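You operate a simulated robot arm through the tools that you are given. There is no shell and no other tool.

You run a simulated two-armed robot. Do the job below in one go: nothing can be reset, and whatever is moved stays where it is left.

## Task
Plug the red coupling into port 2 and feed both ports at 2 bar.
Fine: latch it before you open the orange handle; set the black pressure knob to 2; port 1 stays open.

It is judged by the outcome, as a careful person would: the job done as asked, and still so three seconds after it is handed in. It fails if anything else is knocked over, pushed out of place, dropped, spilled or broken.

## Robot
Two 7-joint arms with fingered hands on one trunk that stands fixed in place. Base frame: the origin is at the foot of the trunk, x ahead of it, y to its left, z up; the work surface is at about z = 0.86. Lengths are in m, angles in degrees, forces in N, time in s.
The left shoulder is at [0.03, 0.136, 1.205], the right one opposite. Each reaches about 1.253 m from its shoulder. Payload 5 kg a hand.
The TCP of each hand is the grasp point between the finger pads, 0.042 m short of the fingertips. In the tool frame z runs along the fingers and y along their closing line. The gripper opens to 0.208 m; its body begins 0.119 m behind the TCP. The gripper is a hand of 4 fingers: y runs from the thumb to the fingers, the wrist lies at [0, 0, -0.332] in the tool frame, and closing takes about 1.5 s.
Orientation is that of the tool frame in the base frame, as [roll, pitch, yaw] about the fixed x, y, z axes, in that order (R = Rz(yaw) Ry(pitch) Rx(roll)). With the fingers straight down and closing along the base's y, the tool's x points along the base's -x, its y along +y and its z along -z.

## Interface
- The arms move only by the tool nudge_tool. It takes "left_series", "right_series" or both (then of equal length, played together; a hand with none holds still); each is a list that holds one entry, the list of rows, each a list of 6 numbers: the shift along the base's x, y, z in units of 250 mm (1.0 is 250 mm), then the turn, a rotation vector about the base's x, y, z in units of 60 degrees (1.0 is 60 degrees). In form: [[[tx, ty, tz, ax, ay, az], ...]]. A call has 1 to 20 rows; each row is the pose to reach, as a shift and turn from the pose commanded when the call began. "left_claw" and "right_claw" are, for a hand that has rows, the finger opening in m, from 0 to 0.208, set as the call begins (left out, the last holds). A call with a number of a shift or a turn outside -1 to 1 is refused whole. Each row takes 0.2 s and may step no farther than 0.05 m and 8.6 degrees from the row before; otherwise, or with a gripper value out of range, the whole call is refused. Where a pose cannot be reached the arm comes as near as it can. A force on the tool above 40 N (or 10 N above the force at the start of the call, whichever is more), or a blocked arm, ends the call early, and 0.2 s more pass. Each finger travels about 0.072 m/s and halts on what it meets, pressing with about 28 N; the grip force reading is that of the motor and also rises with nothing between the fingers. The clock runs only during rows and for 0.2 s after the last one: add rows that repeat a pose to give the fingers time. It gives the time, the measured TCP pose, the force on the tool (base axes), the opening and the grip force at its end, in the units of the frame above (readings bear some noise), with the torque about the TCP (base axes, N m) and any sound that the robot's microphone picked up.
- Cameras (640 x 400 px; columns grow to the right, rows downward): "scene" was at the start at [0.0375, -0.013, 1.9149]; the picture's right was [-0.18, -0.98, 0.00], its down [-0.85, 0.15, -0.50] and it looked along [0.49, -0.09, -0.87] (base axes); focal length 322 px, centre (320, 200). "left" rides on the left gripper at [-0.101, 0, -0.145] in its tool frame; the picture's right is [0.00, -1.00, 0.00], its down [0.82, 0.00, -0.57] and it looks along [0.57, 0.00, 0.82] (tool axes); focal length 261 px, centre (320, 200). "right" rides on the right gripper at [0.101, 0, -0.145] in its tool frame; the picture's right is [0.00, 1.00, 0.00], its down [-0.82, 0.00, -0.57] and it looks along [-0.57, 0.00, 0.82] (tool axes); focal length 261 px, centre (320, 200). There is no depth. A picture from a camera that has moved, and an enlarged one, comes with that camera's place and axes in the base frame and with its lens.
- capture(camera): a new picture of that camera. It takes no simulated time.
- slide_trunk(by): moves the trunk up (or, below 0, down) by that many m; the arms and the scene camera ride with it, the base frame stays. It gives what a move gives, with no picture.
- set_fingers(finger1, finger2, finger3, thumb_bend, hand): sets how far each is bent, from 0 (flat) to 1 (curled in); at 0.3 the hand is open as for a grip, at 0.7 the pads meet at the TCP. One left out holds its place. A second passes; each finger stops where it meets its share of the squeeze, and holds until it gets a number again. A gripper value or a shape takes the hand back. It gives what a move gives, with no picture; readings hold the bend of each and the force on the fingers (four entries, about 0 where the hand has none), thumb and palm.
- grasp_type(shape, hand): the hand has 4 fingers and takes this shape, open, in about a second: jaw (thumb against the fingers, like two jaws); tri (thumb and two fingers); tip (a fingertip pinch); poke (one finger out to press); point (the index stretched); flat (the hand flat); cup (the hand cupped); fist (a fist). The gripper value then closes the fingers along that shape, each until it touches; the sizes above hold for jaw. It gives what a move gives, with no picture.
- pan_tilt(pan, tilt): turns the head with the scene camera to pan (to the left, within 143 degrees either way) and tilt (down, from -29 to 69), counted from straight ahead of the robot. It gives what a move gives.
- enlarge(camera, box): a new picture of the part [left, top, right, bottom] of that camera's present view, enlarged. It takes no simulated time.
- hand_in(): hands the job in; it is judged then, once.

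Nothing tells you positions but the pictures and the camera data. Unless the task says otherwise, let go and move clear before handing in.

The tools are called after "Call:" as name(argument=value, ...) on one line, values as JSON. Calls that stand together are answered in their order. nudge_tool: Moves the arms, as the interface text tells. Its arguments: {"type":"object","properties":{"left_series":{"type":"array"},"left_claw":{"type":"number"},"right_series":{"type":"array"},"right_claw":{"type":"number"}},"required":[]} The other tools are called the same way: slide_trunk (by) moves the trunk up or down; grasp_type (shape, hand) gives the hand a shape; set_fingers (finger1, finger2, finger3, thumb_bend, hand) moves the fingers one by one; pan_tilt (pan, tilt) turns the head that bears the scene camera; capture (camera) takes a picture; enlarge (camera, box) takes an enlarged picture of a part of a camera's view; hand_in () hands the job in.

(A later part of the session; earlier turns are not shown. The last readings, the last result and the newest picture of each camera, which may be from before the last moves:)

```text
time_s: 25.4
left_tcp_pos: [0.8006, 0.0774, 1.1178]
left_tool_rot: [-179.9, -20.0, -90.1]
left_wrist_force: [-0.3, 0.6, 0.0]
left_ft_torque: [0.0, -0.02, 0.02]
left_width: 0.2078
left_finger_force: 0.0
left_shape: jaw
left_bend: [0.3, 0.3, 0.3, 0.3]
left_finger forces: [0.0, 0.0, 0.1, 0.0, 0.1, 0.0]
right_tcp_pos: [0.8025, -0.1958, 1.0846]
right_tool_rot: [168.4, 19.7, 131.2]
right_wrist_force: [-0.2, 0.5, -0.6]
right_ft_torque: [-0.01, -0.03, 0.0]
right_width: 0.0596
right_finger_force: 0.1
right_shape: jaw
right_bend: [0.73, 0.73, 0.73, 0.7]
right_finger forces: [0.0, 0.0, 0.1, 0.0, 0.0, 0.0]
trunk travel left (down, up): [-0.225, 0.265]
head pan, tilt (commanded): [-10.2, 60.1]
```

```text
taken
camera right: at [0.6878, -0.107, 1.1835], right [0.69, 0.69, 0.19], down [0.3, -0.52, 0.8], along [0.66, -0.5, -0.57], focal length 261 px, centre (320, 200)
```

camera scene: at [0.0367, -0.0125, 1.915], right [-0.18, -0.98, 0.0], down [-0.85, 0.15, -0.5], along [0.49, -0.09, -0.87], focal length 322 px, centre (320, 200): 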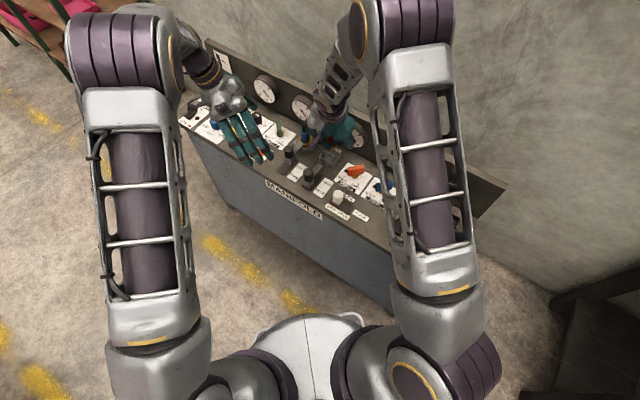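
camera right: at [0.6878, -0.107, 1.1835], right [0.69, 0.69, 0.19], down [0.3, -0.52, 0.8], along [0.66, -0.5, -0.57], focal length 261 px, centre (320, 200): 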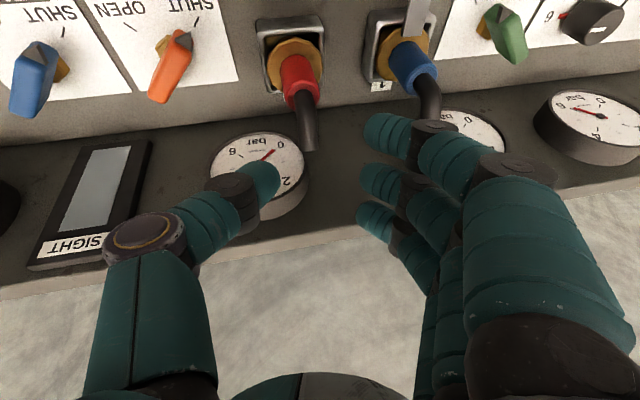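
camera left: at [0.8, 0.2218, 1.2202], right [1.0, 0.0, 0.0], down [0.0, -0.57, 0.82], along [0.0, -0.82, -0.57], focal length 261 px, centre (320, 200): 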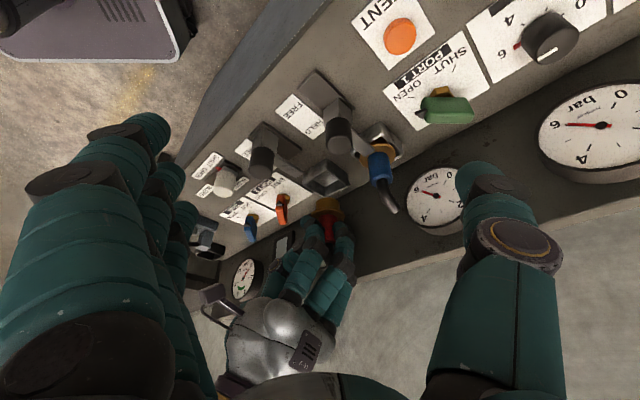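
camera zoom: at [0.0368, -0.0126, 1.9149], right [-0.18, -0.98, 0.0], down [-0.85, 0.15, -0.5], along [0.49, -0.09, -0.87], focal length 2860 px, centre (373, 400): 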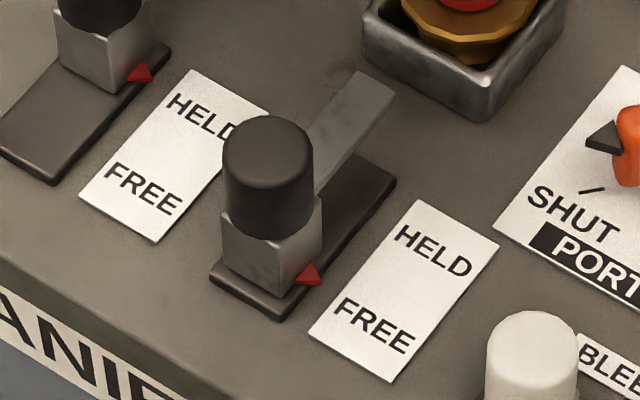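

Both cameras put the port 2 latch knob's top at (0.707, -0.089, 0.949). I'll back the left hand off a little for room, set the right hand upright again and bring it over that knob.

Call:
nudge_tool(left_series=[[[0, 0.1, 0.05, 0, 0, 0], [0, 0.22, 0.11, 0, 0, 0], [0, 0.34, 0.17, 0, 0, 0], [0, 0.44, 0.22, 0, 0, 0], [0, 0.48, 0.24, 0, 0, 0], [0, 0.48, 0.24, 0, 0, 0]]], right_series=[[[0, 0, 0.1, 0, 0, 0], [-0.07, 0.08, 0.14, 0.02, 0.07, 0.006], [-0.17, 0.19, 0.14, 0.05, 0.17, 0.015], [-0.27, 0.3, 0.14, 0.08, 0.27, 0.024], [-0.35, 0.39, 0.14, 0.1067, 0.3631, 0.032], [-0.383, 0.426, 0.14, 0.1067, 0.3631, 0.032]]], right_claw=0.09)

Call:
capture(camera="right")

Call:
capture(camera="left")

Call:
capture(camera="scene")

```text
time_s: 26.8
left_tcp_pos: [0.801, 0.1975, 1.1815]
left_tool_rot: [180.0, -19.9, -90.0]
left_wrist_force: [-0.6, -0.2, 0.0]
left_ft_torque: [-0.01, -0.1, 0.03]
left_width: 0.2079
left_finger_force: 0.1
left_shape: jaw
left_bend: [0.3, 0.3, 0.3, 0.3]
left_finger forces: [0.0, 0.0, 0.0, 0.0, 0.0, 0.0]
right_tcp_pos: [0.7083, -0.0884, 1.1179]
right_tool_rot: [-179.9, 0.0, 135.1]
right_wrist_force: [-0.2, 0.2, -0.2]
right_ft_torque: [-0.05, -0.08, 0.0]
right_width: 0.0897
right_finger_force: 0.1
right_shape: jaw
right_bend: [0.73, 0.73, 0.73, 0.7]
right_finger forces: [0.1, 0.0, 0.0, 0.0, 0.0, 0.1]
trunk travel left (down, up): [-0.225, 0.265]
head pan, tilt (commanded): [-10.2, 60.1]
```

```text
taken
camera right: at [0.6366, -0.017, 1.2623], right [0.71, 0.71, 0.0], down [0.58, -0.58, 0.57], along [0.4, -0.4, -0.82], focal length 261 px, centre (320, 200)
```

right: 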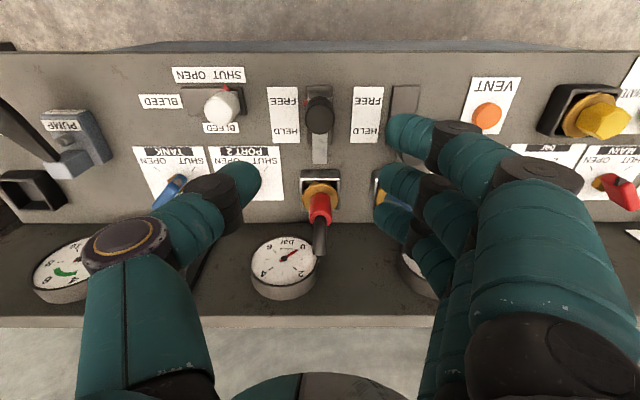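

```text
taken
camera left: at [0.8007, 0.3422, 1.2829], right [1.0, 0.0, 0.0], down [0.0, -0.58, 0.82], along [0.0, -0.82, -0.58], focal length 261 px, centre (320, 200)
```

left: 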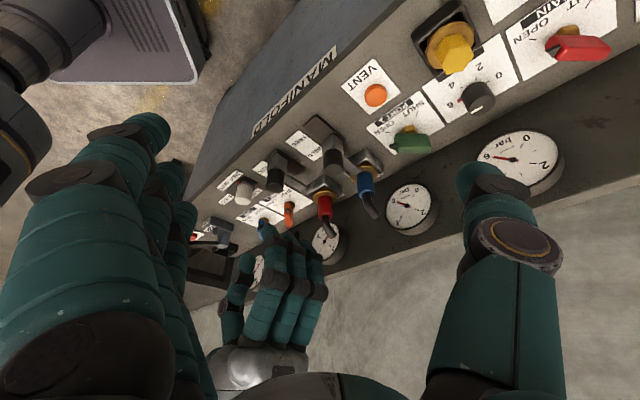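

```text
taken
camera scene: at [0.0362, -0.0123, 1.915], right [-0.18, -0.98, 0.0], down [-0.85, 0.15, -0.5], along [0.49, -0.09, -0.87], focal length 322 px, centre (320, 200)
```

scene: 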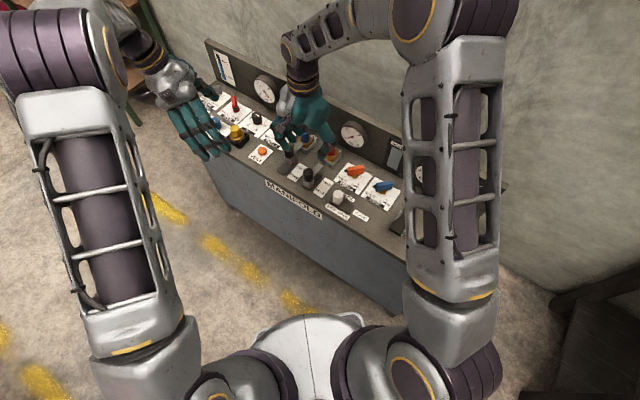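

Call:
enlarge(camera="right", box=[270, 70, 370, 220])

Call:
enlarge(camera="right", box=[280, 75, 360, 125])

```text
2.67 times, centred on (320, 145) of right
camera zoom: at [0.6366, -0.017, 1.2623], right [0.71, 0.71, 0.0], down [0.58, -0.58, 0.57], along [0.4, -0.4, -0.82], focal length 695 px, centre (320, 347)
```

zoom: 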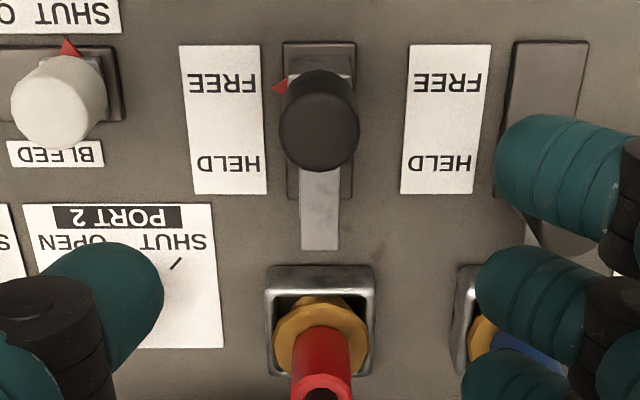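

```text
8.00 times, centred on (320, 100) of right
camera zoom: at [0.6366, -0.017, 1.2623], right [0.71, 0.71, 0.0], down [0.58, -0.58, 0.57], along [0.4, -0.4, -0.82], focal length 2085 px, centre (320, 1000)
```

zoom: 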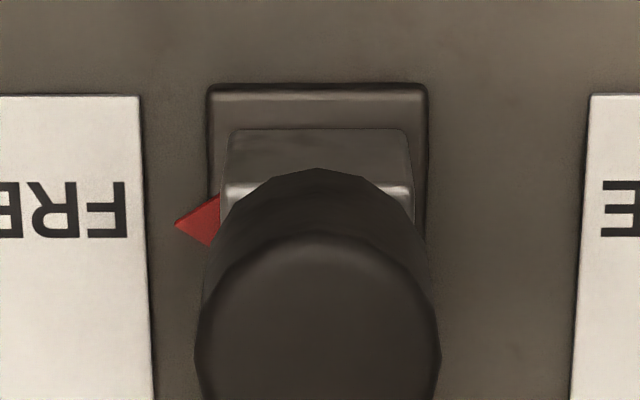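

The knob is directly under the hand. I'll lower around it, keeping the fingertips above the latch tongue.

Call:
nudge_tool(right_series=[[[0, 0, -0.12, 0, 0, 0], [0, 0, -0.26, 0, 0, 0], [0, 0, -0.4, 0, 0, 0], [0, 0, -0.52, 0, 0, 0], [0, 0, -0.6, 0, 0, 0], [0, 0, -0.64, 0, 0, 0], [0, 0, -0.64, 0, 0, 0]]])

Call:
capture(camera="right")

Call:
enlarge(camera="left", box=[220, 140, 380, 260])

```text
time_s: 28.4
left_tcp_pos: [0.802, 0.1953, 1.1792]
left_tool_rot: [-179.9, -20.0, -90.0]
left_wrist_force: [-0.6, 0.6, 0.1]
left_ft_torque: [-0.01, -0.01, 0.01]
left_width: 0.2074
left_finger_force: 0.0
left_shape: jaw
left_bend: [0.3, 0.3, 0.3, 0.3]
left_finger forces: [0.0, 0.0, 0.0, 0.0, 0.1, 0.0]
right_tcp_pos: [0.7089, -0.0874, 0.9589]
right_tool_rot: [179.9, 0.1, 135.2]
right_wrist_force: [-0.8, -0.1, -0.6]
right_ft_torque: [0.0, 0.01, -0.03]
right_width: 0.0897
right_finger_force: 0.0
right_shape: jaw
right_bend: [0.73, 0.73, 0.73, 0.7]
right_finger forces: [0.0, 0.0, 0.0, 0.0, 0.0, 0.0]
trunk travel left (down, up): [-0.225, 0.265]
head pan, tilt (commanded): [-10.2, 60.1]
```

```text
taken
camera right: at [0.6373, -0.0158, 1.1024], right [0.71, 0.71, 0.0], down [0.58, -0.58, 0.57], along [0.4, -0.4, -0.82], focal length 261 px, centre (320, 200)
```

right: 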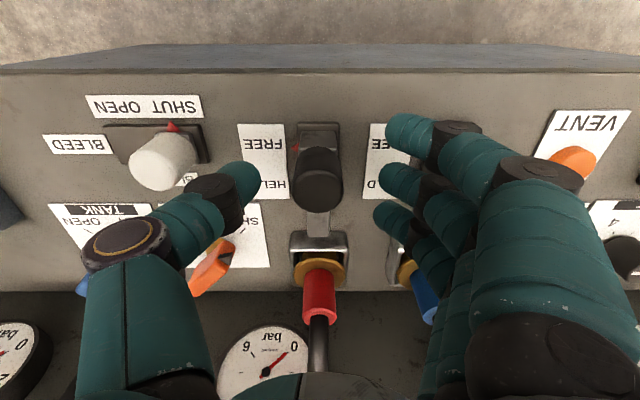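

```text
3.33 times, centred on (300, 200) of left
camera zoom: at [0.8017, 0.3416, 1.2823], right [1.0, 0.0, 0.0], down [0.0, -0.58, 0.82], along [0.0, -0.82, -0.58], focal length 869 px, centre (387, 200)
```

zoom: 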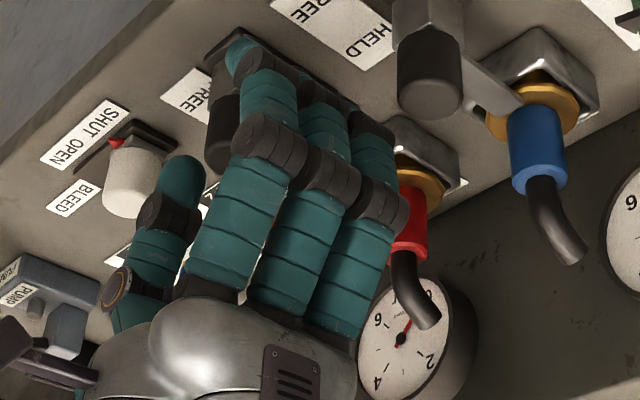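

Fingers and thumb straddle the latch knob with nothing else in the way. Closing on it.

Call:
nudge_tool(right_series=[[[0, 0, 0, 0, 0, 0], [0, 0, 0, 0, 0, 0], [0, 0, 0, 0, 0, 0], [0, 0, 0, 0, 0, 0], [0, 0, 0, 0, 0, 0]]], right_claw=0.01)

Call:
capture(camera="right")

```text
time_s: 29.6
left_tcp_pos: [0.8023, 0.1956, 1.1799]
left_tool_rot: [-180.0, -19.9, -90.1]
left_wrist_force: [0.9, 0.4, -0.5]
left_ft_torque: [0.01, 0.04, 0.03]
left_width: 0.2078
left_finger_force: 0.0
left_shape: jaw
left_bend: [0.3, 0.3, 0.3, 0.3]
left_finger forces: [0.0, 0.1, 0.0, 0.1, 0.1, 0.1]
right_tcp_pos: [0.7053, -0.0899, 0.9582]
right_tool_rot: [-179.9, 0.0, 135.2]
right_wrist_force: [-7.8, -7.8, -0.1]
right_ft_torque: [-0.08, 0.09, -0.04]
right_width: 0.0152
right_finger_force: 27.6
right_shape: jaw
right_bend: [0.7, 0.72, 0.7, 0.7]
right_finger forces: [0.0, 12.4, 0.0, 0.1, 23.3, 0.0]
trunk travel left (down, up): [-0.225, 0.265]
head pan, tilt (commanded): [-10.2, 60.1]
```

```text
taken
camera right: at [0.636, -0.0176, 1.102], right [0.71, 0.71, 0.0], down [0.58, -0.58, 0.57], along [0.4, -0.41, -0.82], focal length 261 px, centre (320, 200)
```

right: 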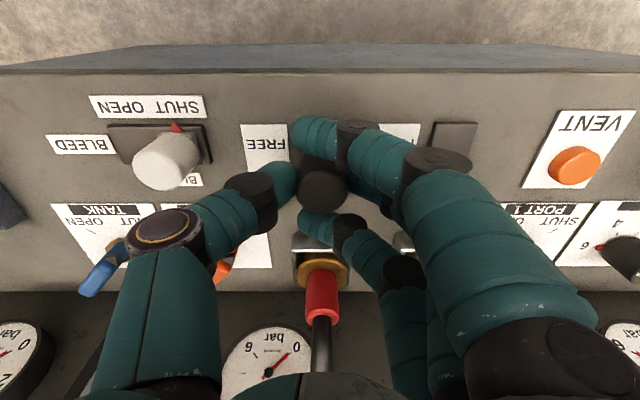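

The knob is gripped, with about 11 N sideways from the stronger thumb. I'll ease that off and slide the knob back toward HELD.

Call:
nudge_tool(right_series=[[[-0.008, -0.008, 0, 0, 0, 0], [0.004, -0.024, 0, 0, 0, 0], [0.018, -0.038, 0, 0, 0, 0], [0.034, -0.054, 0, 0, 0, 0], [0.05, -0.07, 0, 0, 0, 0], [0.066, -0.086, 0, 0, 0, 0], [0.082, -0.102, 0, 0, 0, 0], [0.09, -0.11, 0, 0, 0, 0], [0.09, -0.11, 0, 0, 0, 0]]])

Call:
capture(camera="right")

Call:
enlarge(camera="left", box=[220, 140, 380, 260])

```text
time_s: 31.6
left_tcp_pos: [0.8014, 0.1963, 1.1802]
left_tool_rot: [-179.9, -20.0, -90.0]
left_wrist_force: [0.3, -0.5, 0.3]
left_ft_torque: [0.01, 0.01, -0.02]
left_width: 0.2079
left_finger_force: 0.0
left_shape: jaw
left_bend: [0.3, 0.3, 0.3, 0.3]
left_finger forces: [0.0, 0.0, 0.0, 0.0, 0.1, 0.1]
right_tcp_pos: [0.7305, -0.1153, 0.9571]
right_tool_rot: [-180.0, 0.0, 135.0]
right_wrist_force: [-3.2, -4.7, 2.3]
right_ft_torque: [0.08, -0.11, 0.01]
right_width: 0.015
right_finger_force: 27.9
right_shape: jaw
right_bend: [0.7, 0.72, 0.7, 0.7]
right_finger forces: [0.0, 14.6, 0.1, 0.1, 20.2, 0.0]
trunk travel left (down, up): [-0.225, 0.265]
head pan, tilt (commanded): [-10.2, 60.1]
```

```text
taken
camera right: at [0.6595, -0.044, 1.1016], right [0.71, 0.71, 0.0], down [0.58, -0.58, 0.57], along [0.4, -0.4, -0.82], focal length 261 px, centre (320, 200)
```

right: 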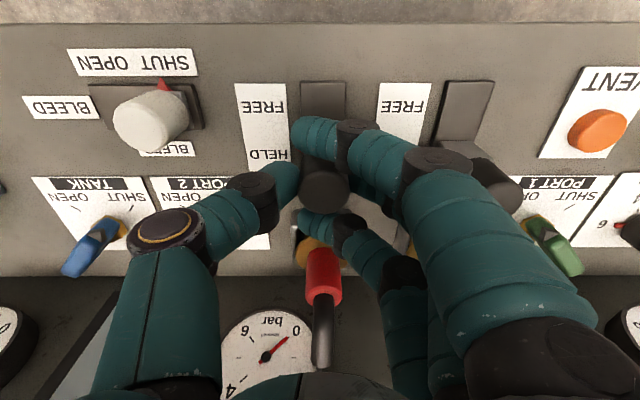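

```text
3.33 times, centred on (300, 200) of left
camera zoom: at [0.8016, 0.3411, 1.2825], right [1.0, 0.0, 0.0], down [0.0, -0.58, 0.82], along [0.0, -0.82, -0.58], focal length 869 px, centre (387, 200)
```

zoom: 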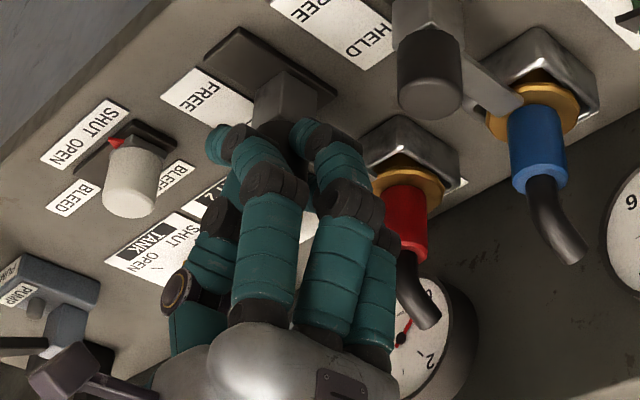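

The slider moved back about 36 mm with little resistance. I'll finish the travel in small steps until it reaches its end.

Call:
nudge_tool(right_series=[[[0.008, -0.008, 0, 0, 0, 0], [0.016, -0.016, 0, 0, 0, 0], [0.022, -0.022, 0, 0, 0, 0], [0.027, -0.027, 0, 0, 0, 0], [0.03, -0.03, 0, 0, 0, 0], [0.03, -0.03, 0, 0, 0, 0]]])

Call:
capture(camera="right")

Call:
enlarge(camera="left", box=[220, 140, 380, 260])

```text
time_s: 33.0
left_tcp_pos: [0.8023, 0.1959, 1.1799]
left_tool_rot: [-180.0, -20.0, -89.9]
left_wrist_force: [0.1, -0.5, -0.1]
left_ft_torque: [-0.01, 0.0, -0.02]
left_width: 0.2079
left_finger_force: 0.0
left_shape: jaw
left_bend: [0.3, 0.3, 0.3, 0.3]
left_finger forces: [0.0, 0.0, 0.0, 0.0, 0.0, 0.0]
right_tcp_pos: [0.7357, -0.1216, 0.9587]
right_tool_rot: [-180.0, 0.0, 135.1]
right_wrist_force: [-3.3, -5.4, 0.7]
right_ft_torque: [0.07, -0.12, 0.02]
right_width: 0.015
right_finger_force: 28.1
right_shape: jaw
right_bend: [0.7, 0.72, 0.7, 0.7]
right_finger forces: [0.0, 14.5, 0.0, 0.0, 20.2, 0.1]
trunk travel left (down, up): [-0.225, 0.265]
head pan, tilt (commanded): [-10.2, 60.1]
```

```text
taken
camera right: at [0.6651, -0.0501, 1.1017], right [0.71, 0.71, 0.0], down [0.58, -0.58, 0.57], along [0.4, -0.4, -0.82], focal length 261 px, centre (320, 200)
```

right: 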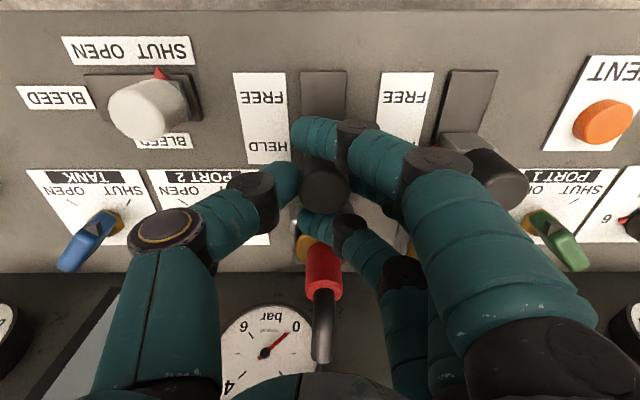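

```text
3.33 times, centred on (300, 200) of left
camera zoom: at [0.8016, 0.341, 1.2825], right [1.0, 0.0, 0.0], down [0.0, -0.58, 0.82], along [0.0, -0.82, -0.58], focal length 869 px, centre (387, 200)
```

zoom: 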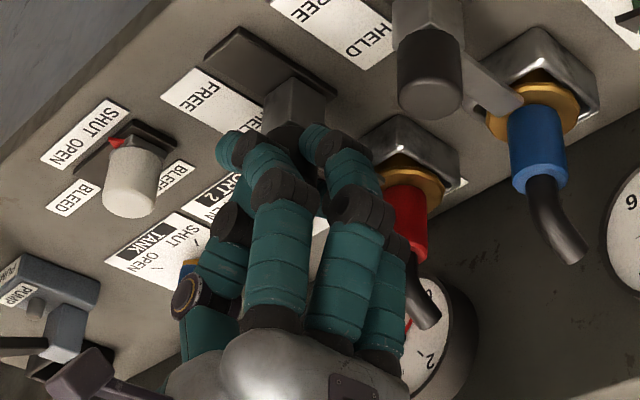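

No end stop felt yet at about 44 mm of travel. I'll compare this slider's position with latch 1, which is at HELD.

Call:
enlarge(camera="right", box=[280, 60, 540, 240])

Call:
enlarge(camera="left", box=[270, 130, 380, 200])

Call:
enlarge(camera="scene", box=[280, 120, 376, 190])

```text
2.22 times, centred on (410, 150) of right
camera zoom: at [0.6651, -0.0501, 1.1017], right [0.71, 0.71, 0.0], down [0.58, -0.58, 0.57], along [0.4, -0.4, -0.82], focal length 579 px, centre (120, 311)
```

zoom: 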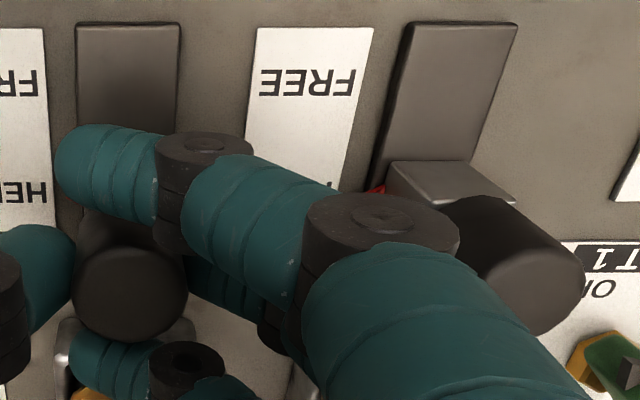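

```text
5.71 times, centred on (325, 165) of left
camera zoom: at [0.8016, 0.341, 1.2825], right [1.0, 0.0, 0.0], down [0.0, -0.58, 0.82], along [0.0, -0.82, -0.58], focal length 1489 px, centre (291, 400)
```

zoom: 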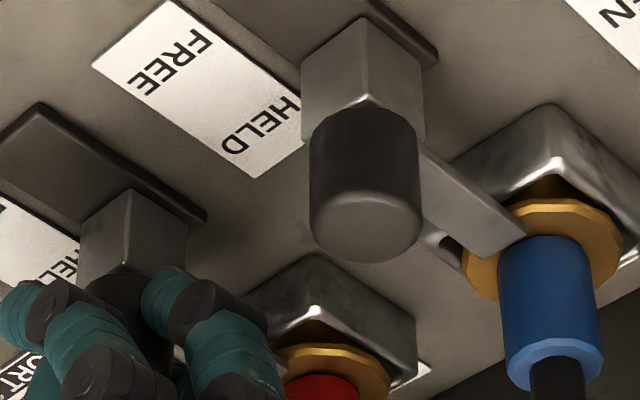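

```text
5.71 times, centred on (328, 155) of scene
camera zoom: at [0.0372, -0.0134, 1.9149], right [-0.18, -0.98, 0.0], down [-0.85, 0.15, -0.5], along [0.49, -0.09, -0.87], focal length 1839 px, centre (274, 457)
```

zoom: 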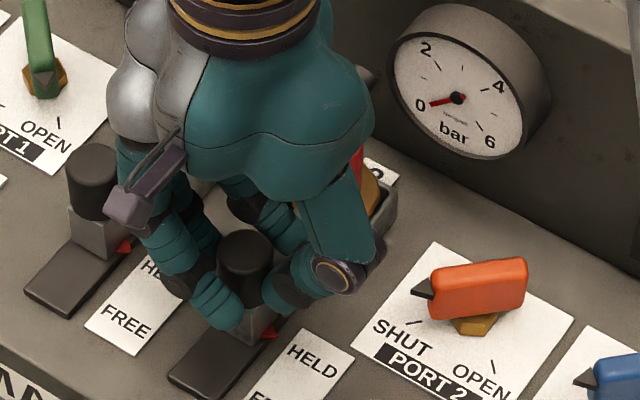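

It looks essentially level with latch 1. I'll push a few more millimetres gently to find the end stop.

Call:
nudge_tool(right_series=[[[0.004, -0.004, 0, 0, 0, 0], [0.008, -0.008, 0, 0, 0, 0], [0.012, -0.012, 0, 0, 0, 0], [0.012, -0.012, 0, 0, 0, 0]]])

```text
time_s: 34.0
left_tcp_pos: [0.8016, 0.1967, 1.1799]
left_tool_rot: [-179.9, -20.1, -90.0]
left_wrist_force: [-0.2, 0.1, -0.3]
left_ft_torque: [-0.01, 0.01, 0.0]
left_width: 0.2077
left_finger_force: 0.0
left_shape: jaw
left_bend: [0.3, 0.3, 0.3, 0.3]
left_finger forces: [0.0, 0.1, 0.0, 0.1, 0.1, 0.1]
right_tcp_pos: [0.7377, -0.1245, 0.9584]
right_tool_rot: [180.0, -0.1, 135.3]
right_wrist_force: [-17.5, 8.4, -5.8]
right_ft_torque: [0.38, 0.3, 0.02]
right_width: 0.0149
right_finger_force: 27.8
right_shape: jaw
right_bend: [0.7, 0.72, 0.7, 0.7]
right_finger forces: [0.0, 13.0, 0.0, 0.1, 20.0, 0.1]
trunk travel left (down, up): [-0.225, 0.265]
head pan, tilt (commanded): [-10.2, 60.1]
```

I felt the end stop, about 18 N, so the latch is at HELD. Releasing the knob and rising clear.

Call:
nudge_tool(right_series=[[[-0.003, 0.003, 0, 0, 0, 0], [-0.003, 0.003, 0, 0, 0, 0], [-0.003, 0.003, 0, 0, 0, 0], [-0.003, 0.003, 0, 0, 0, 0], [-0.003, 0.003, 0.02, 0, 0, 0], [-0.003, 0.003, 0.1, 0, 0, 0], [-0.003, 0.003, 0.22, 0, 0, 0], [-0.003, 0.003, 0.36, 0, 0, 0], [-0.003, 0.003, 0.5, 0, 0, 0], [-0.003, 0.003, 0.6, 0, 0, 0]]], right_claw=0.085)

Call:
capture(camera="right")

Call:
enlarge(camera="left", box=[270, 130, 380, 200])

Call:
enlarge(camera="scene", box=[280, 120, 376, 190])

```text
time_s: 36.2
left_tcp_pos: [0.8013, 0.1963, 1.1801]
left_tool_rot: [180.0, -20.1, -90.0]
left_wrist_force: [-0.7, -0.4, -0.3]
left_ft_torque: [-0.02, -0.01, 0.01]
left_width: 0.208
left_finger_force: 0.1
left_shape: jaw
left_bend: [0.3, 0.3, 0.3, 0.3]
left_finger forces: [0.0, 0.0, 0.1, 0.1, 0.0, 0.0]
right_tcp_pos: [0.7409, -0.123, 1.1058]
right_tool_rot: [180.0, -0.1, 135.3]
right_wrist_force: [-0.8, 0.0, -0.3]
right_ft_torque: [0.01, -0.03, 0.06]
right_width: 0.0845
right_finger_force: 0.1
right_shape: jaw
right_bend: [0.73, 0.73, 0.73, 0.7]
right_finger forces: [0.1, 0.0, 0.0, 0.1, 0.0, 0.1]
trunk travel left (down, up): [-0.225, 0.265]
head pan, tilt (commanded): [-10.2, 60.1]
```

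```text
taken
camera right: at [0.67, -0.0517, 1.2492], right [0.71, 0.71, 0.0], down [0.58, -0.58, 0.57], along [0.4, -0.4, -0.82], focal length 261 px, centre (320, 200)
```

right: 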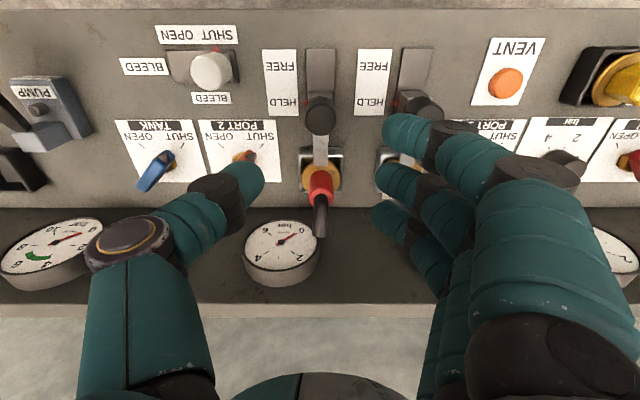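

```text
5.71 times, centred on (325, 165) of left
camera zoom: at [0.8015, 0.3417, 1.2823], right [1.0, 0.0, 0.0], down [0.0, -0.58, 0.82], along [0.0, -0.82, -0.58], focal length 1489 px, centre (291, 400)
```

zoom: 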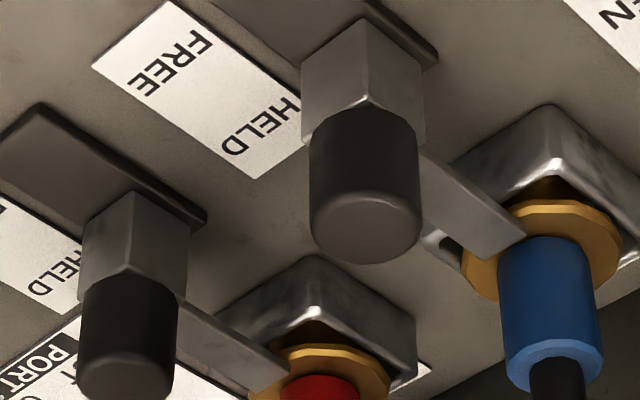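

```text
5.71 times, centred on (328, 155) of scene
camera zoom: at [0.0372, -0.0125, 1.9149], right [-0.18, -0.98, 0.0], down [-0.85, 0.15, -0.5], along [0.49, -0.09, -0.87], focal length 1839 px, centre (274, 457)
```

zoom: 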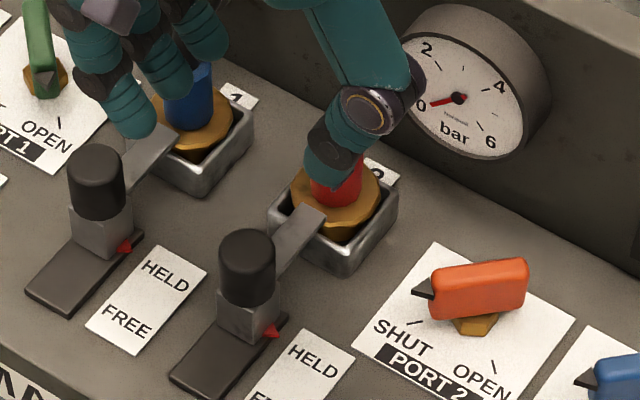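

The latch tongue lies over the red flange exactly like port 1's. Next is the pressure knob, which sits close under gauge 1, so I'll try a slimmer pinch shape with the left hand in free space first.

Call:
grasp_type(shape="tip", hand="left")

Call:
capture(camera="left")

Call:
enlarge(camera="scene", box=[130, 50, 258, 170])

```text
time_s: 37.1
left_tcp_pos: [0.801, 0.1952, 1.1803]
left_tool_rot: [180.0, -20.0, -90.0]
left_wrist_force: [-0.6, 0.6, 0.2]
left_ft_torque: [0.04, -0.01, 0.0]
left_width: 0.2078
left_finger_force: 0.1
left_shape: tip
left_bend: [0.06, 0.3, 0.06, 0.3]
left_finger forces: [0.0, 0.0, 0.1, 0.0, 0.1, 0.1]
right_tcp_pos: [0.7409, -0.1235, 1.1052]
right_tool_rot: [-180.0, -0.1, 135.2]
right_wrist_force: [0.3, -0.3, -0.3]
right_ft_torque: [-0.01, -0.01, -0.04]
right_width: 0.0844
right_finger_force: 0.2
right_shape: jaw
right_bend: [0.73, 0.73, 0.73, 0.7]
right_finger forces: [0.0, 0.1, 0.0, 0.0, 0.1, 0.0]
trunk travel left (down, up): [-0.225, 0.265]
head pan, tilt (commanded): [-10.2, 60.1]
```

```text
taken
camera left: at [0.8017, 0.3415, 1.2823], right [1.0, 0.0, 0.0], down [0.0, -0.58, 0.82], along [0.0, -0.82, -0.58], focal length 261 px, centre (320, 200)
```

left: 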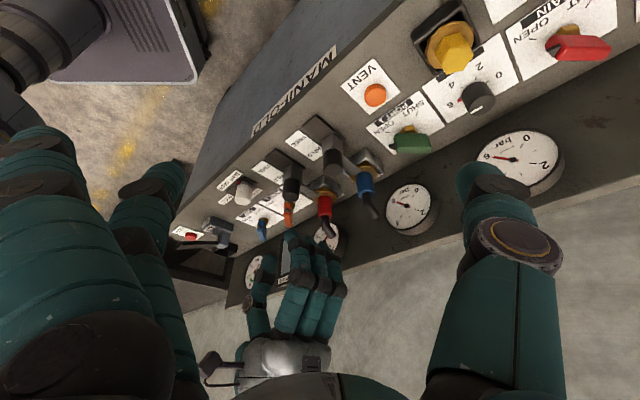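

```text
3.33 times, centred on (194, 110) of scene
camera zoom: at [0.0374, -0.0128, 1.9149], right [-0.18, -0.98, 0.0], down [-0.85, 0.15, -0.5], along [0.49, -0.09, -0.87], focal length 1073 px, centre (740, 500)
```

zoom: 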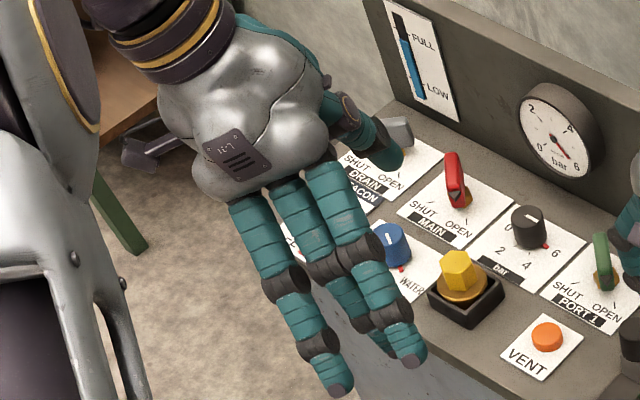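

The tip shape leaves two fingers stretched out, which takes more room. I'll try curling fingers 1 and 3 in and pinching with only the middle finger and thumb.

Call:
set_fingers(hand="left", finger1=1.0, finger2=0.45, finger3=1.0, thumb_bend=0.45)

Call:
capture(camera="left")

Call:
enlarge(camera="scene", box=[130, 50, 258, 170])

```text
time_s: 38.1
left_tcp_pos: [0.8031, 0.1964, 1.1798]
left_tool_rot: [180.0, -20.0, -90.0]
left_wrist_force: [-0.4, -0.4, -0.2]
left_ft_torque: [-0.02, 0.01, 0.01]
left_width: 0.0892
left_finger_force: 0.1
left_shape: fingers
left_bend: [1.0, 0.45, 1.0, 0.45]
left_finger forces: [0.0, 0.1, 0.0, 0.0, 0.0, 0.0]
right_tcp_pos: [0.7413, -0.1239, 1.1054]
right_tool_rot: [-179.9, 0.0, 135.1]
right_wrist_force: [0.0, 0.3, 0.5]
right_ft_torque: [0.02, -0.01, 0.01]
right_width: 0.0845
right_finger_force: 0.1
right_shape: jaw
right_bend: [0.73, 0.73, 0.73, 0.7]
right_finger forces: [0.0, 0.0, 0.0, 0.0, 0.1, 0.1]
trunk travel left (down, up): [-0.225, 0.265]
head pan, tilt (commanded): [-10.2, 60.1]
```

```text
taken
camera left: at [0.8018, 0.3415, 1.2822], right [1.0, 0.0, 0.0], down [0.0, -0.58, 0.82], along [0.0, -0.82, -0.58], focal length 261 px, centre (320, 200)
```

left: 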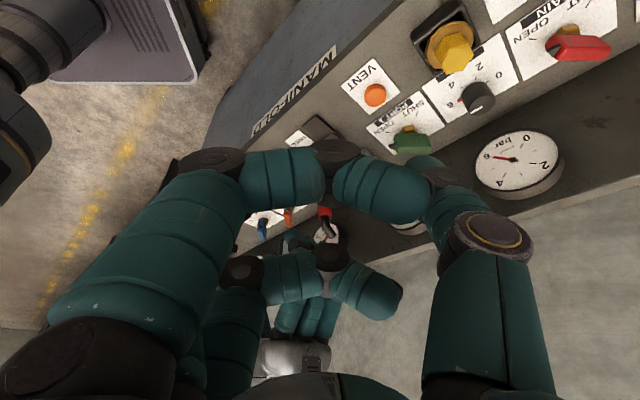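

```text
3.33 times, centred on (194, 110) of scene
camera zoom: at [0.0376, -0.0128, 1.9149], right [-0.18, -0.98, 0.0], down [-0.85, 0.15, -0.5], along [0.49, -0.09, -0.87], focal length 1073 px, centre (740, 500)
```

zoom: 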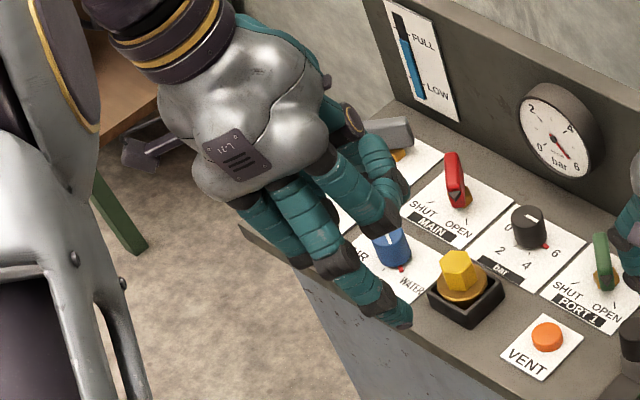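

The curled fingers block the camera and gain little, so I'll go back to the jaw shape and lean the hand away from the gauge as I did for the coupling. I'll swing the left hand over toward the black knob, turning it back toward its normal heading.

Call:
grasp_type(shape="jaw", hand="left")

Call:
nudge_tool(left_series=[[[0.05, -0.02, 0.02, 0.0378, -0.0218, -0.1237], [0.12, -0.06, 0.05, 0.0755, -0.0436, -0.2474], [0.2, -0.1, 0.08, 0.1133, -0.0654, -0.3711], [0.28, -0.14, 0.08, 0.151, -0.0873, -0.4948], [0.36, -0.18, 0.08, 0.1888, -0.1091, -0.6184], [0.44, -0.22, 0.08, 0.2265, -0.1309, -0.7421], [0.52, -0.26, 0.08, 0.2643, -0.1527, -0.8658], [0.588, -0.304, 0.08, 0.302, -0.1745, -0.9895]]], left_claw=0.09)

Call:
capture(camera="left")

Call:
capture(camera="scene")

```text
time_s: 39.0
left_tcp_pos: [0.8028, 0.1967, 1.1801]
left_tool_rot: [-180.0, -20.0, -90.0]
left_wrist_force: [0.2, -0.4, 0.0]
left_ft_torque: [0.03, 0.02, 0.03]
left_width: 0.2077
left_finger_force: 0.0
left_shape: jaw
left_bend: [0.3, 0.3, 0.3, 0.3]
left_finger forces: [0.0, 0.0, 0.0, 0.0, 0.0, 0.1]
right_tcp_pos: [0.7422, -0.1241, 1.105]
right_tool_rot: [180.0, -0.1, 135.2]
right_wrist_force: [-0.9, -0.2, -0.8]
right_ft_torque: [-0.01, -0.03, 0.0]
right_width: 0.0844
right_finger_force: 0.1
right_shape: jaw
right_bend: [0.73, 0.73, 0.73, 0.7]
right_finger forces: [0.0, 0.0, 0.1, 0.0, 0.0, 0.0]
trunk travel left (down, up): [-0.225, 0.265]
head pan, tilt (commanded): [-10.2, 60.1]
```

```text
time_s: 40.8
left_tcp_pos: [0.9304, 0.1175, 1.1991]
left_tool_rot: [-180.0, 0.2, -150.1]
left_wrist_force: [-1.1, -0.5, 2.4]
left_ft_torque: [0.07, -0.18, 0.03]
left_width: 0.0901
left_finger_force: 0.1
left_shape: jaw
left_bend: [0.73, 0.73, 0.73, 0.7]
left_finger forces: [0.1, 0.1, 0.0, 0.0, 0.0, 0.0]
left hand out of reach, approached as far as the arm can: row 8
right_tcp_pos: [0.7384, -0.1255, 1.1075]
right_tool_rot: [179.9, 0.1, 135.1]
right_wrist_force: [-0.6, -1.9, 0.3]
right_ft_torque: [0.22, -0.21, -0.02]
right_width: 0.0847
right_finger_force: 0.1
right_shape: jaw
right_bend: [0.73, 0.73, 0.73, 0.7]
right_finger forces: [0.0, 0.0, 0.1, 0.0, 0.0, 0.1]
trunk travel left (down, up): [-0.225, 0.265]
head pan, tilt (commanded): [-10.2, 60.1]
```

```text
taken
camera left: at [1.0175, 0.1675, 1.3448], right [0.5, -0.86, 0.0], down [-0.71, -0.41, 0.57], along [-0.49, -0.29, -0.82], focal length 261 px, centre (320, 200)
```

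left: 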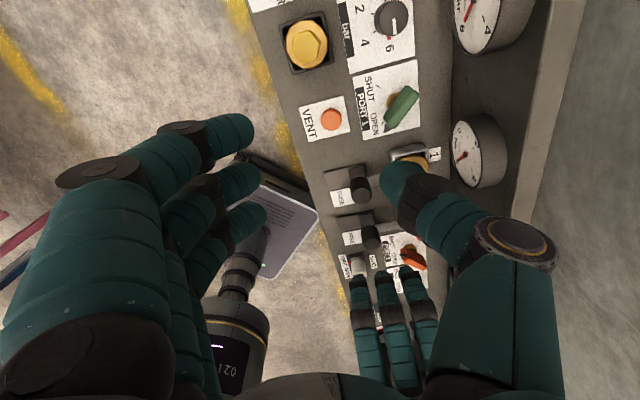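

```text
taken
camera scene: at [0.0332, -0.0154, 1.9152], right [-0.18, -0.98, 0.0], down [-0.85, 0.16, -0.5], along [0.49, -0.09, -0.87], focal length 322 px, centre (320, 200)
```

scene: 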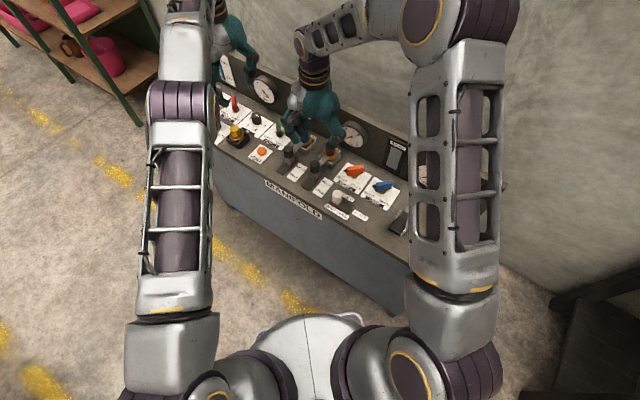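

A vertical left hand can't reach that far, but leaning it forward brings the wrist back into reach. I'll lean it 25° forward over the knob, which also puts its camera looking nearly straight down on the dial.

Call:
nudge_tool(left_series=[[[0.0, -0.02, -0.08, 0.0218, -0.0814, -0.0984], [0.06, -0.05, -0.18, 0.0436, -0.1628, -0.1968], [0.14, -0.09, -0.3, 0.0654, -0.2442, -0.2952], [0.24, -0.13, -0.43, 0.0872, -0.3256, -0.3936], [0.34, -0.16, -0.52, 0.109, -0.407, -0.492], [0.36, -0.16, -0.56, 0.109, -0.407, -0.492], [0.36, -0.16, -0.56, 0.109, -0.407, -0.492]]])

Call:
capture(camera="left")

Call:
capture(camera="scene")

```text
time_s: 42.4
left_tcp_pos: [1.0225, 0.0793, 1.0516]
left_tool_rot: [180.0, 25.0, 179.8]
left_wrist_force: [0.2, 0.9, 0.6]
left_ft_torque: [-0.01, 0.0, -0.01]
left_width: 0.0903
left_finger_force: 0.1
left_shape: jaw
left_bend: [0.73, 0.73, 0.73, 0.7]
left_finger forces: [0.1, 0.0, 0.0, 0.0, 0.0, 0.1]
right_tcp_pos: [0.741, -0.1238, 1.1041]
right_tool_rot: [180.0, 0.0, 135.0]
right_wrist_force: [-0.3, -0.2, 0.5]
right_ft_torque: [-0.02, 0.02, 0.03]
right_width: 0.0846
right_finger_force: 0.1
right_shape: jaw
right_bend: [0.73, 0.73, 0.73, 0.7]
right_finger forces: [0.1, 0.1, 0.0, 0.0, 0.0, 0.0]
trunk travel left (down, up): [-0.225, 0.265]
head pan, tilt (commanded): [-10.2, 60.1]
```

```text
taken
camera left: at [1.0529, 0.0809, 1.2261], right [0.0, -1.0, 0.0], down [-0.99, 0.0, 0.17], along [-0.17, 0.0, -0.99], focal length 261 px, centre (320, 200)
```

left: 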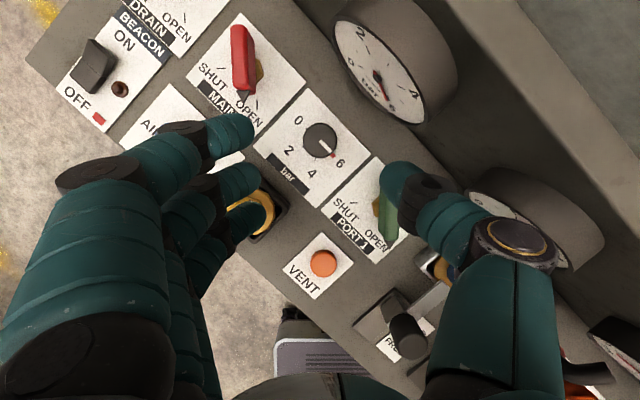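

```text
taken
camera scene: at [0.0377, -0.0126, 1.9149], right [-0.18, -0.98, 0.0], down [-0.85, 0.15, -0.5], along [0.49, -0.09, -0.87], focal length 322 px, centre (320, 200)
```

scene: 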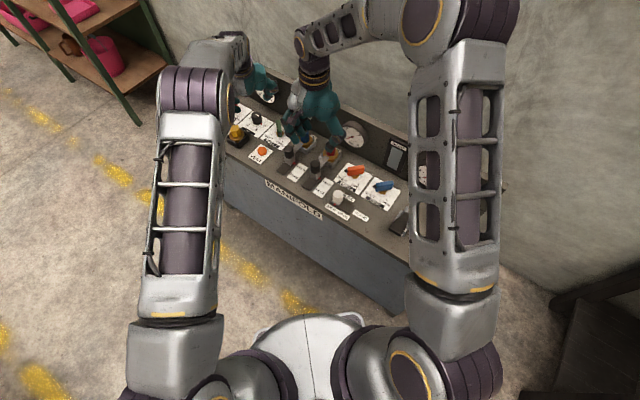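

The left camera now looks straight down on the dial. Zooming in on the knob and pointer.

Call:
enlarge(camera="left", box=[270, 100, 370, 180])

Call:
enlarge(camera="left", box=[330, 0, 470, 130])

```text
5.00 times, centred on (320, 140) of left
camera zoom: at [1.0529, 0.0809, 1.2261], right [0.0, -1.0, 0.0], down [-0.99, 0.0, 0.17], along [-0.17, 0.0, -0.99], focal length 1303 px, centre (320, 500)
```

zoom: 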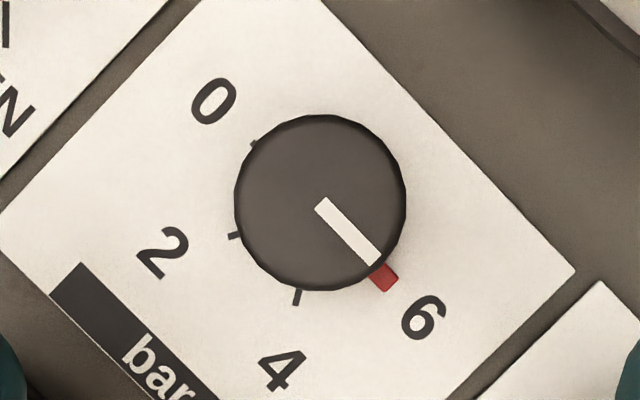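

```text
3.08 times, centred on (400, 65) of left
camera zoom: at [1.0529, 0.0809, 1.2261], right [0.0, -1.0, 0.0], down [-0.99, 0.0, 0.17], along [-0.17, 0.0, -0.99], focal length 802 px, centre (74, 615)
```

zoom: 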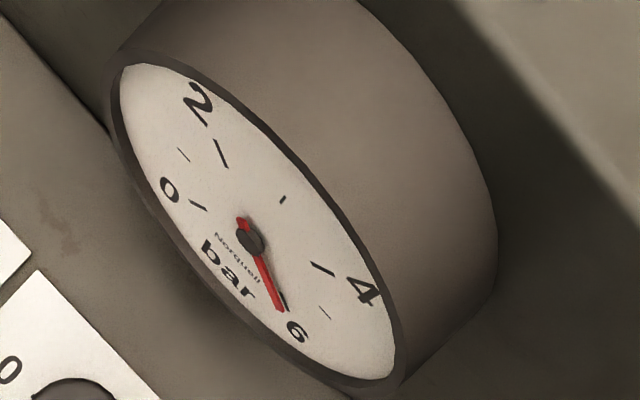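

The dial runs 0 to 6 over 180°, 30° per bar, and the pointer is exactly on 6, so 2 bar means a 120° clockwise turn. The knob centre is at (1.069, 0.081) with its top near 0.906; I'll close the fingers somewhat and approach it.

Call:
nudge_tool(left_series=[[[0.03, 0.0, -0.06, 0, 0, 0], [0.07, 0.004, -0.14, 0, 0, 0], [0.11, 0.007, -0.22, 0, 0, 0], [0.138, 0.007, -0.28, 0, 0, 0], [0.138, 0.007, -0.3, 0, 0, 0]]], left_claw=0.05)

Call:
capture(camera="left")

Call:
enlarge(camera="scene", box=[210, 60, 306, 130])

```text
time_s: 43.6
left_tcp_pos: [1.0566, 0.0801, 0.9803]
left_tool_rot: [180.0, 25.1, 179.9]
left_wrist_force: [-0.3, -0.1, 1.1]
left_ft_torque: [0.02, -0.02, 0.02]
left_width: 0.0505
left_finger_force: 0.1
left_shape: jaw
left_bend: [0.73, 0.73, 0.73, 0.7]
left_finger forces: [0.0, 0.0, 0.0, 0.1, 0.0, 0.0]
right_tcp_pos: [0.7421, -0.1253, 1.1051]
right_tool_rot: [180.0, 0.0, 135.2]
right_wrist_force: [-0.4, 0.2, 1.4]
right_ft_torque: [-0.01, -0.05, 0.01]
right_width: 0.0842
right_finger_force: 0.1
right_shape: jaw
right_bend: [0.73, 0.73, 0.73, 0.7]
right_finger forces: [0.1, 0.0, 0.1, 0.2, 0.0, 0.0]
trunk travel left (down, up): [-0.225, 0.265]
head pan, tilt (commanded): [-10.2, 60.1]
```

```text
taken
camera left: at [1.0868, 0.0822, 1.1551], right [0.0, -1.0, 0.0], down [-0.99, 0.0, 0.17], along [-0.17, 0.0, -0.99], focal length 261 px, centre (320, 200)
```

left: 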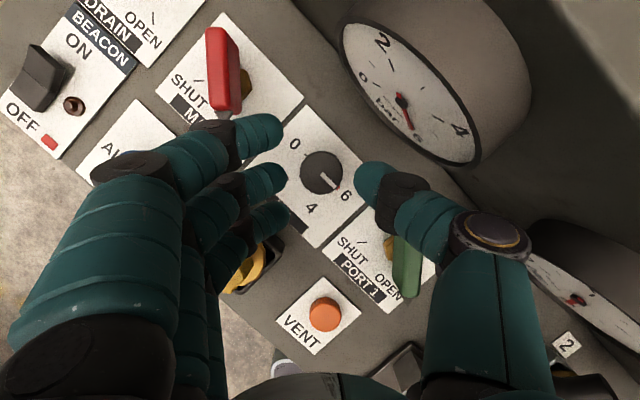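

```text
5.71 times, centred on (258, 95) of scene
camera zoom: at [0.0372, -0.0131, 1.9149], right [-0.18, -0.98, 0.0], down [-0.85, 0.15, -0.5], along [0.49, -0.09, -0.87], focal length 1839 px, centre (674, 800)
```

zoom: 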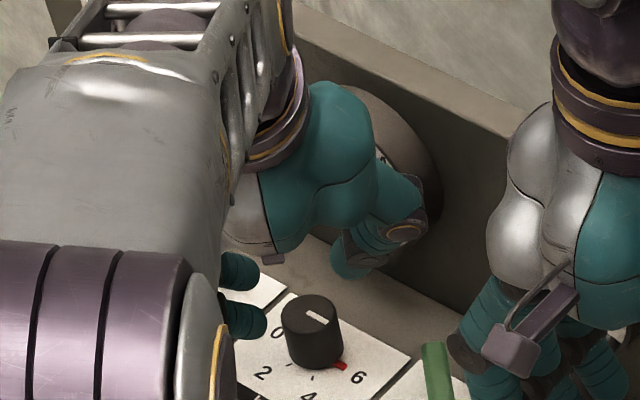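

Everything clears: the MAIN handle's nose is a few centimetres outside the fingers' path. I'll go down to grip height at TCP z = 0.925.

Call:
nudge_tool(left_series=[[[0, 0.002, -0.06, 0, 0, 0], [0, 0.002, -0.12, 0, 0, 0], [0, 0.002, -0.18, 0, 0, 0], [0, 0.002, -0.22, 0, 0, 0], [0, 0.002, -0.22, 0, 0, 0]]])

Call:
capture(camera="left")

Call:
enlarge(camera="left", box=[210, 80, 410, 230])

```text
time_s: 44.8
left_tcp_pos: [1.0565, 0.0822, 0.9252]
left_tool_rot: [-179.9, 25.0, 179.9]
left_wrist_force: [1.7, -0.6, 3.8]
left_ft_torque: [0.24, 0.2, -0.08]
left_width: 0.0504
left_finger_force: 0.0
left_shape: jaw
left_bend: [0.73, 0.73, 0.73, 0.7]
left_finger forces: [0.0, 0.0, 3.2, 0.0, 0.0, 0.1]
right_tcp_pos: [0.7413, -0.1242, 1.1039]
right_tool_rot: [179.9, 0.0, 135.0]
right_wrist_force: [0.1, -0.5, -0.4]
right_ft_torque: [-0.01, 0.03, -0.01]
right_width: 0.0847
right_finger_force: 0.1
right_shape: jaw
right_bend: [0.73, 0.73, 0.73, 0.7]
right_finger forces: [0.1, 0.1, 0.1, 0.1, 0.0, 0.0]
trunk travel left (down, up): [-0.225, 0.265]
head pan, tilt (commanded): [-10.2, 60.1]
```

```text
taken
camera left: at [1.0864, 0.0833, 1.1001], right [0.0, -1.0, 0.0], down [-0.99, 0.0, 0.17], along [-0.17, 0.0, -0.99], focal length 261 px, centre (320, 200)
```

left: 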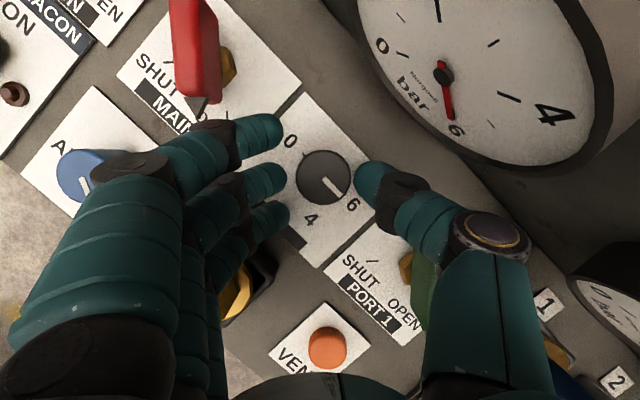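

```text
2.67 times, centred on (310, 155) of left
camera zoom: at [1.0864, 0.0833, 1.1001], right [0.0, -1.0, 0.0], down [-0.99, 0.0, 0.17], along [-0.17, 0.0, -0.99], focal length 695 px, centre (347, 320)
```

zoom: 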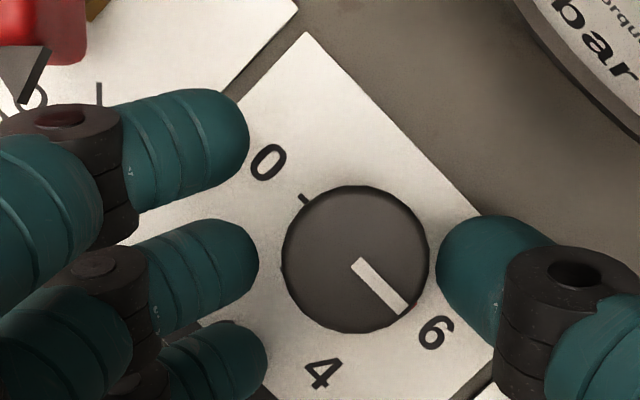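

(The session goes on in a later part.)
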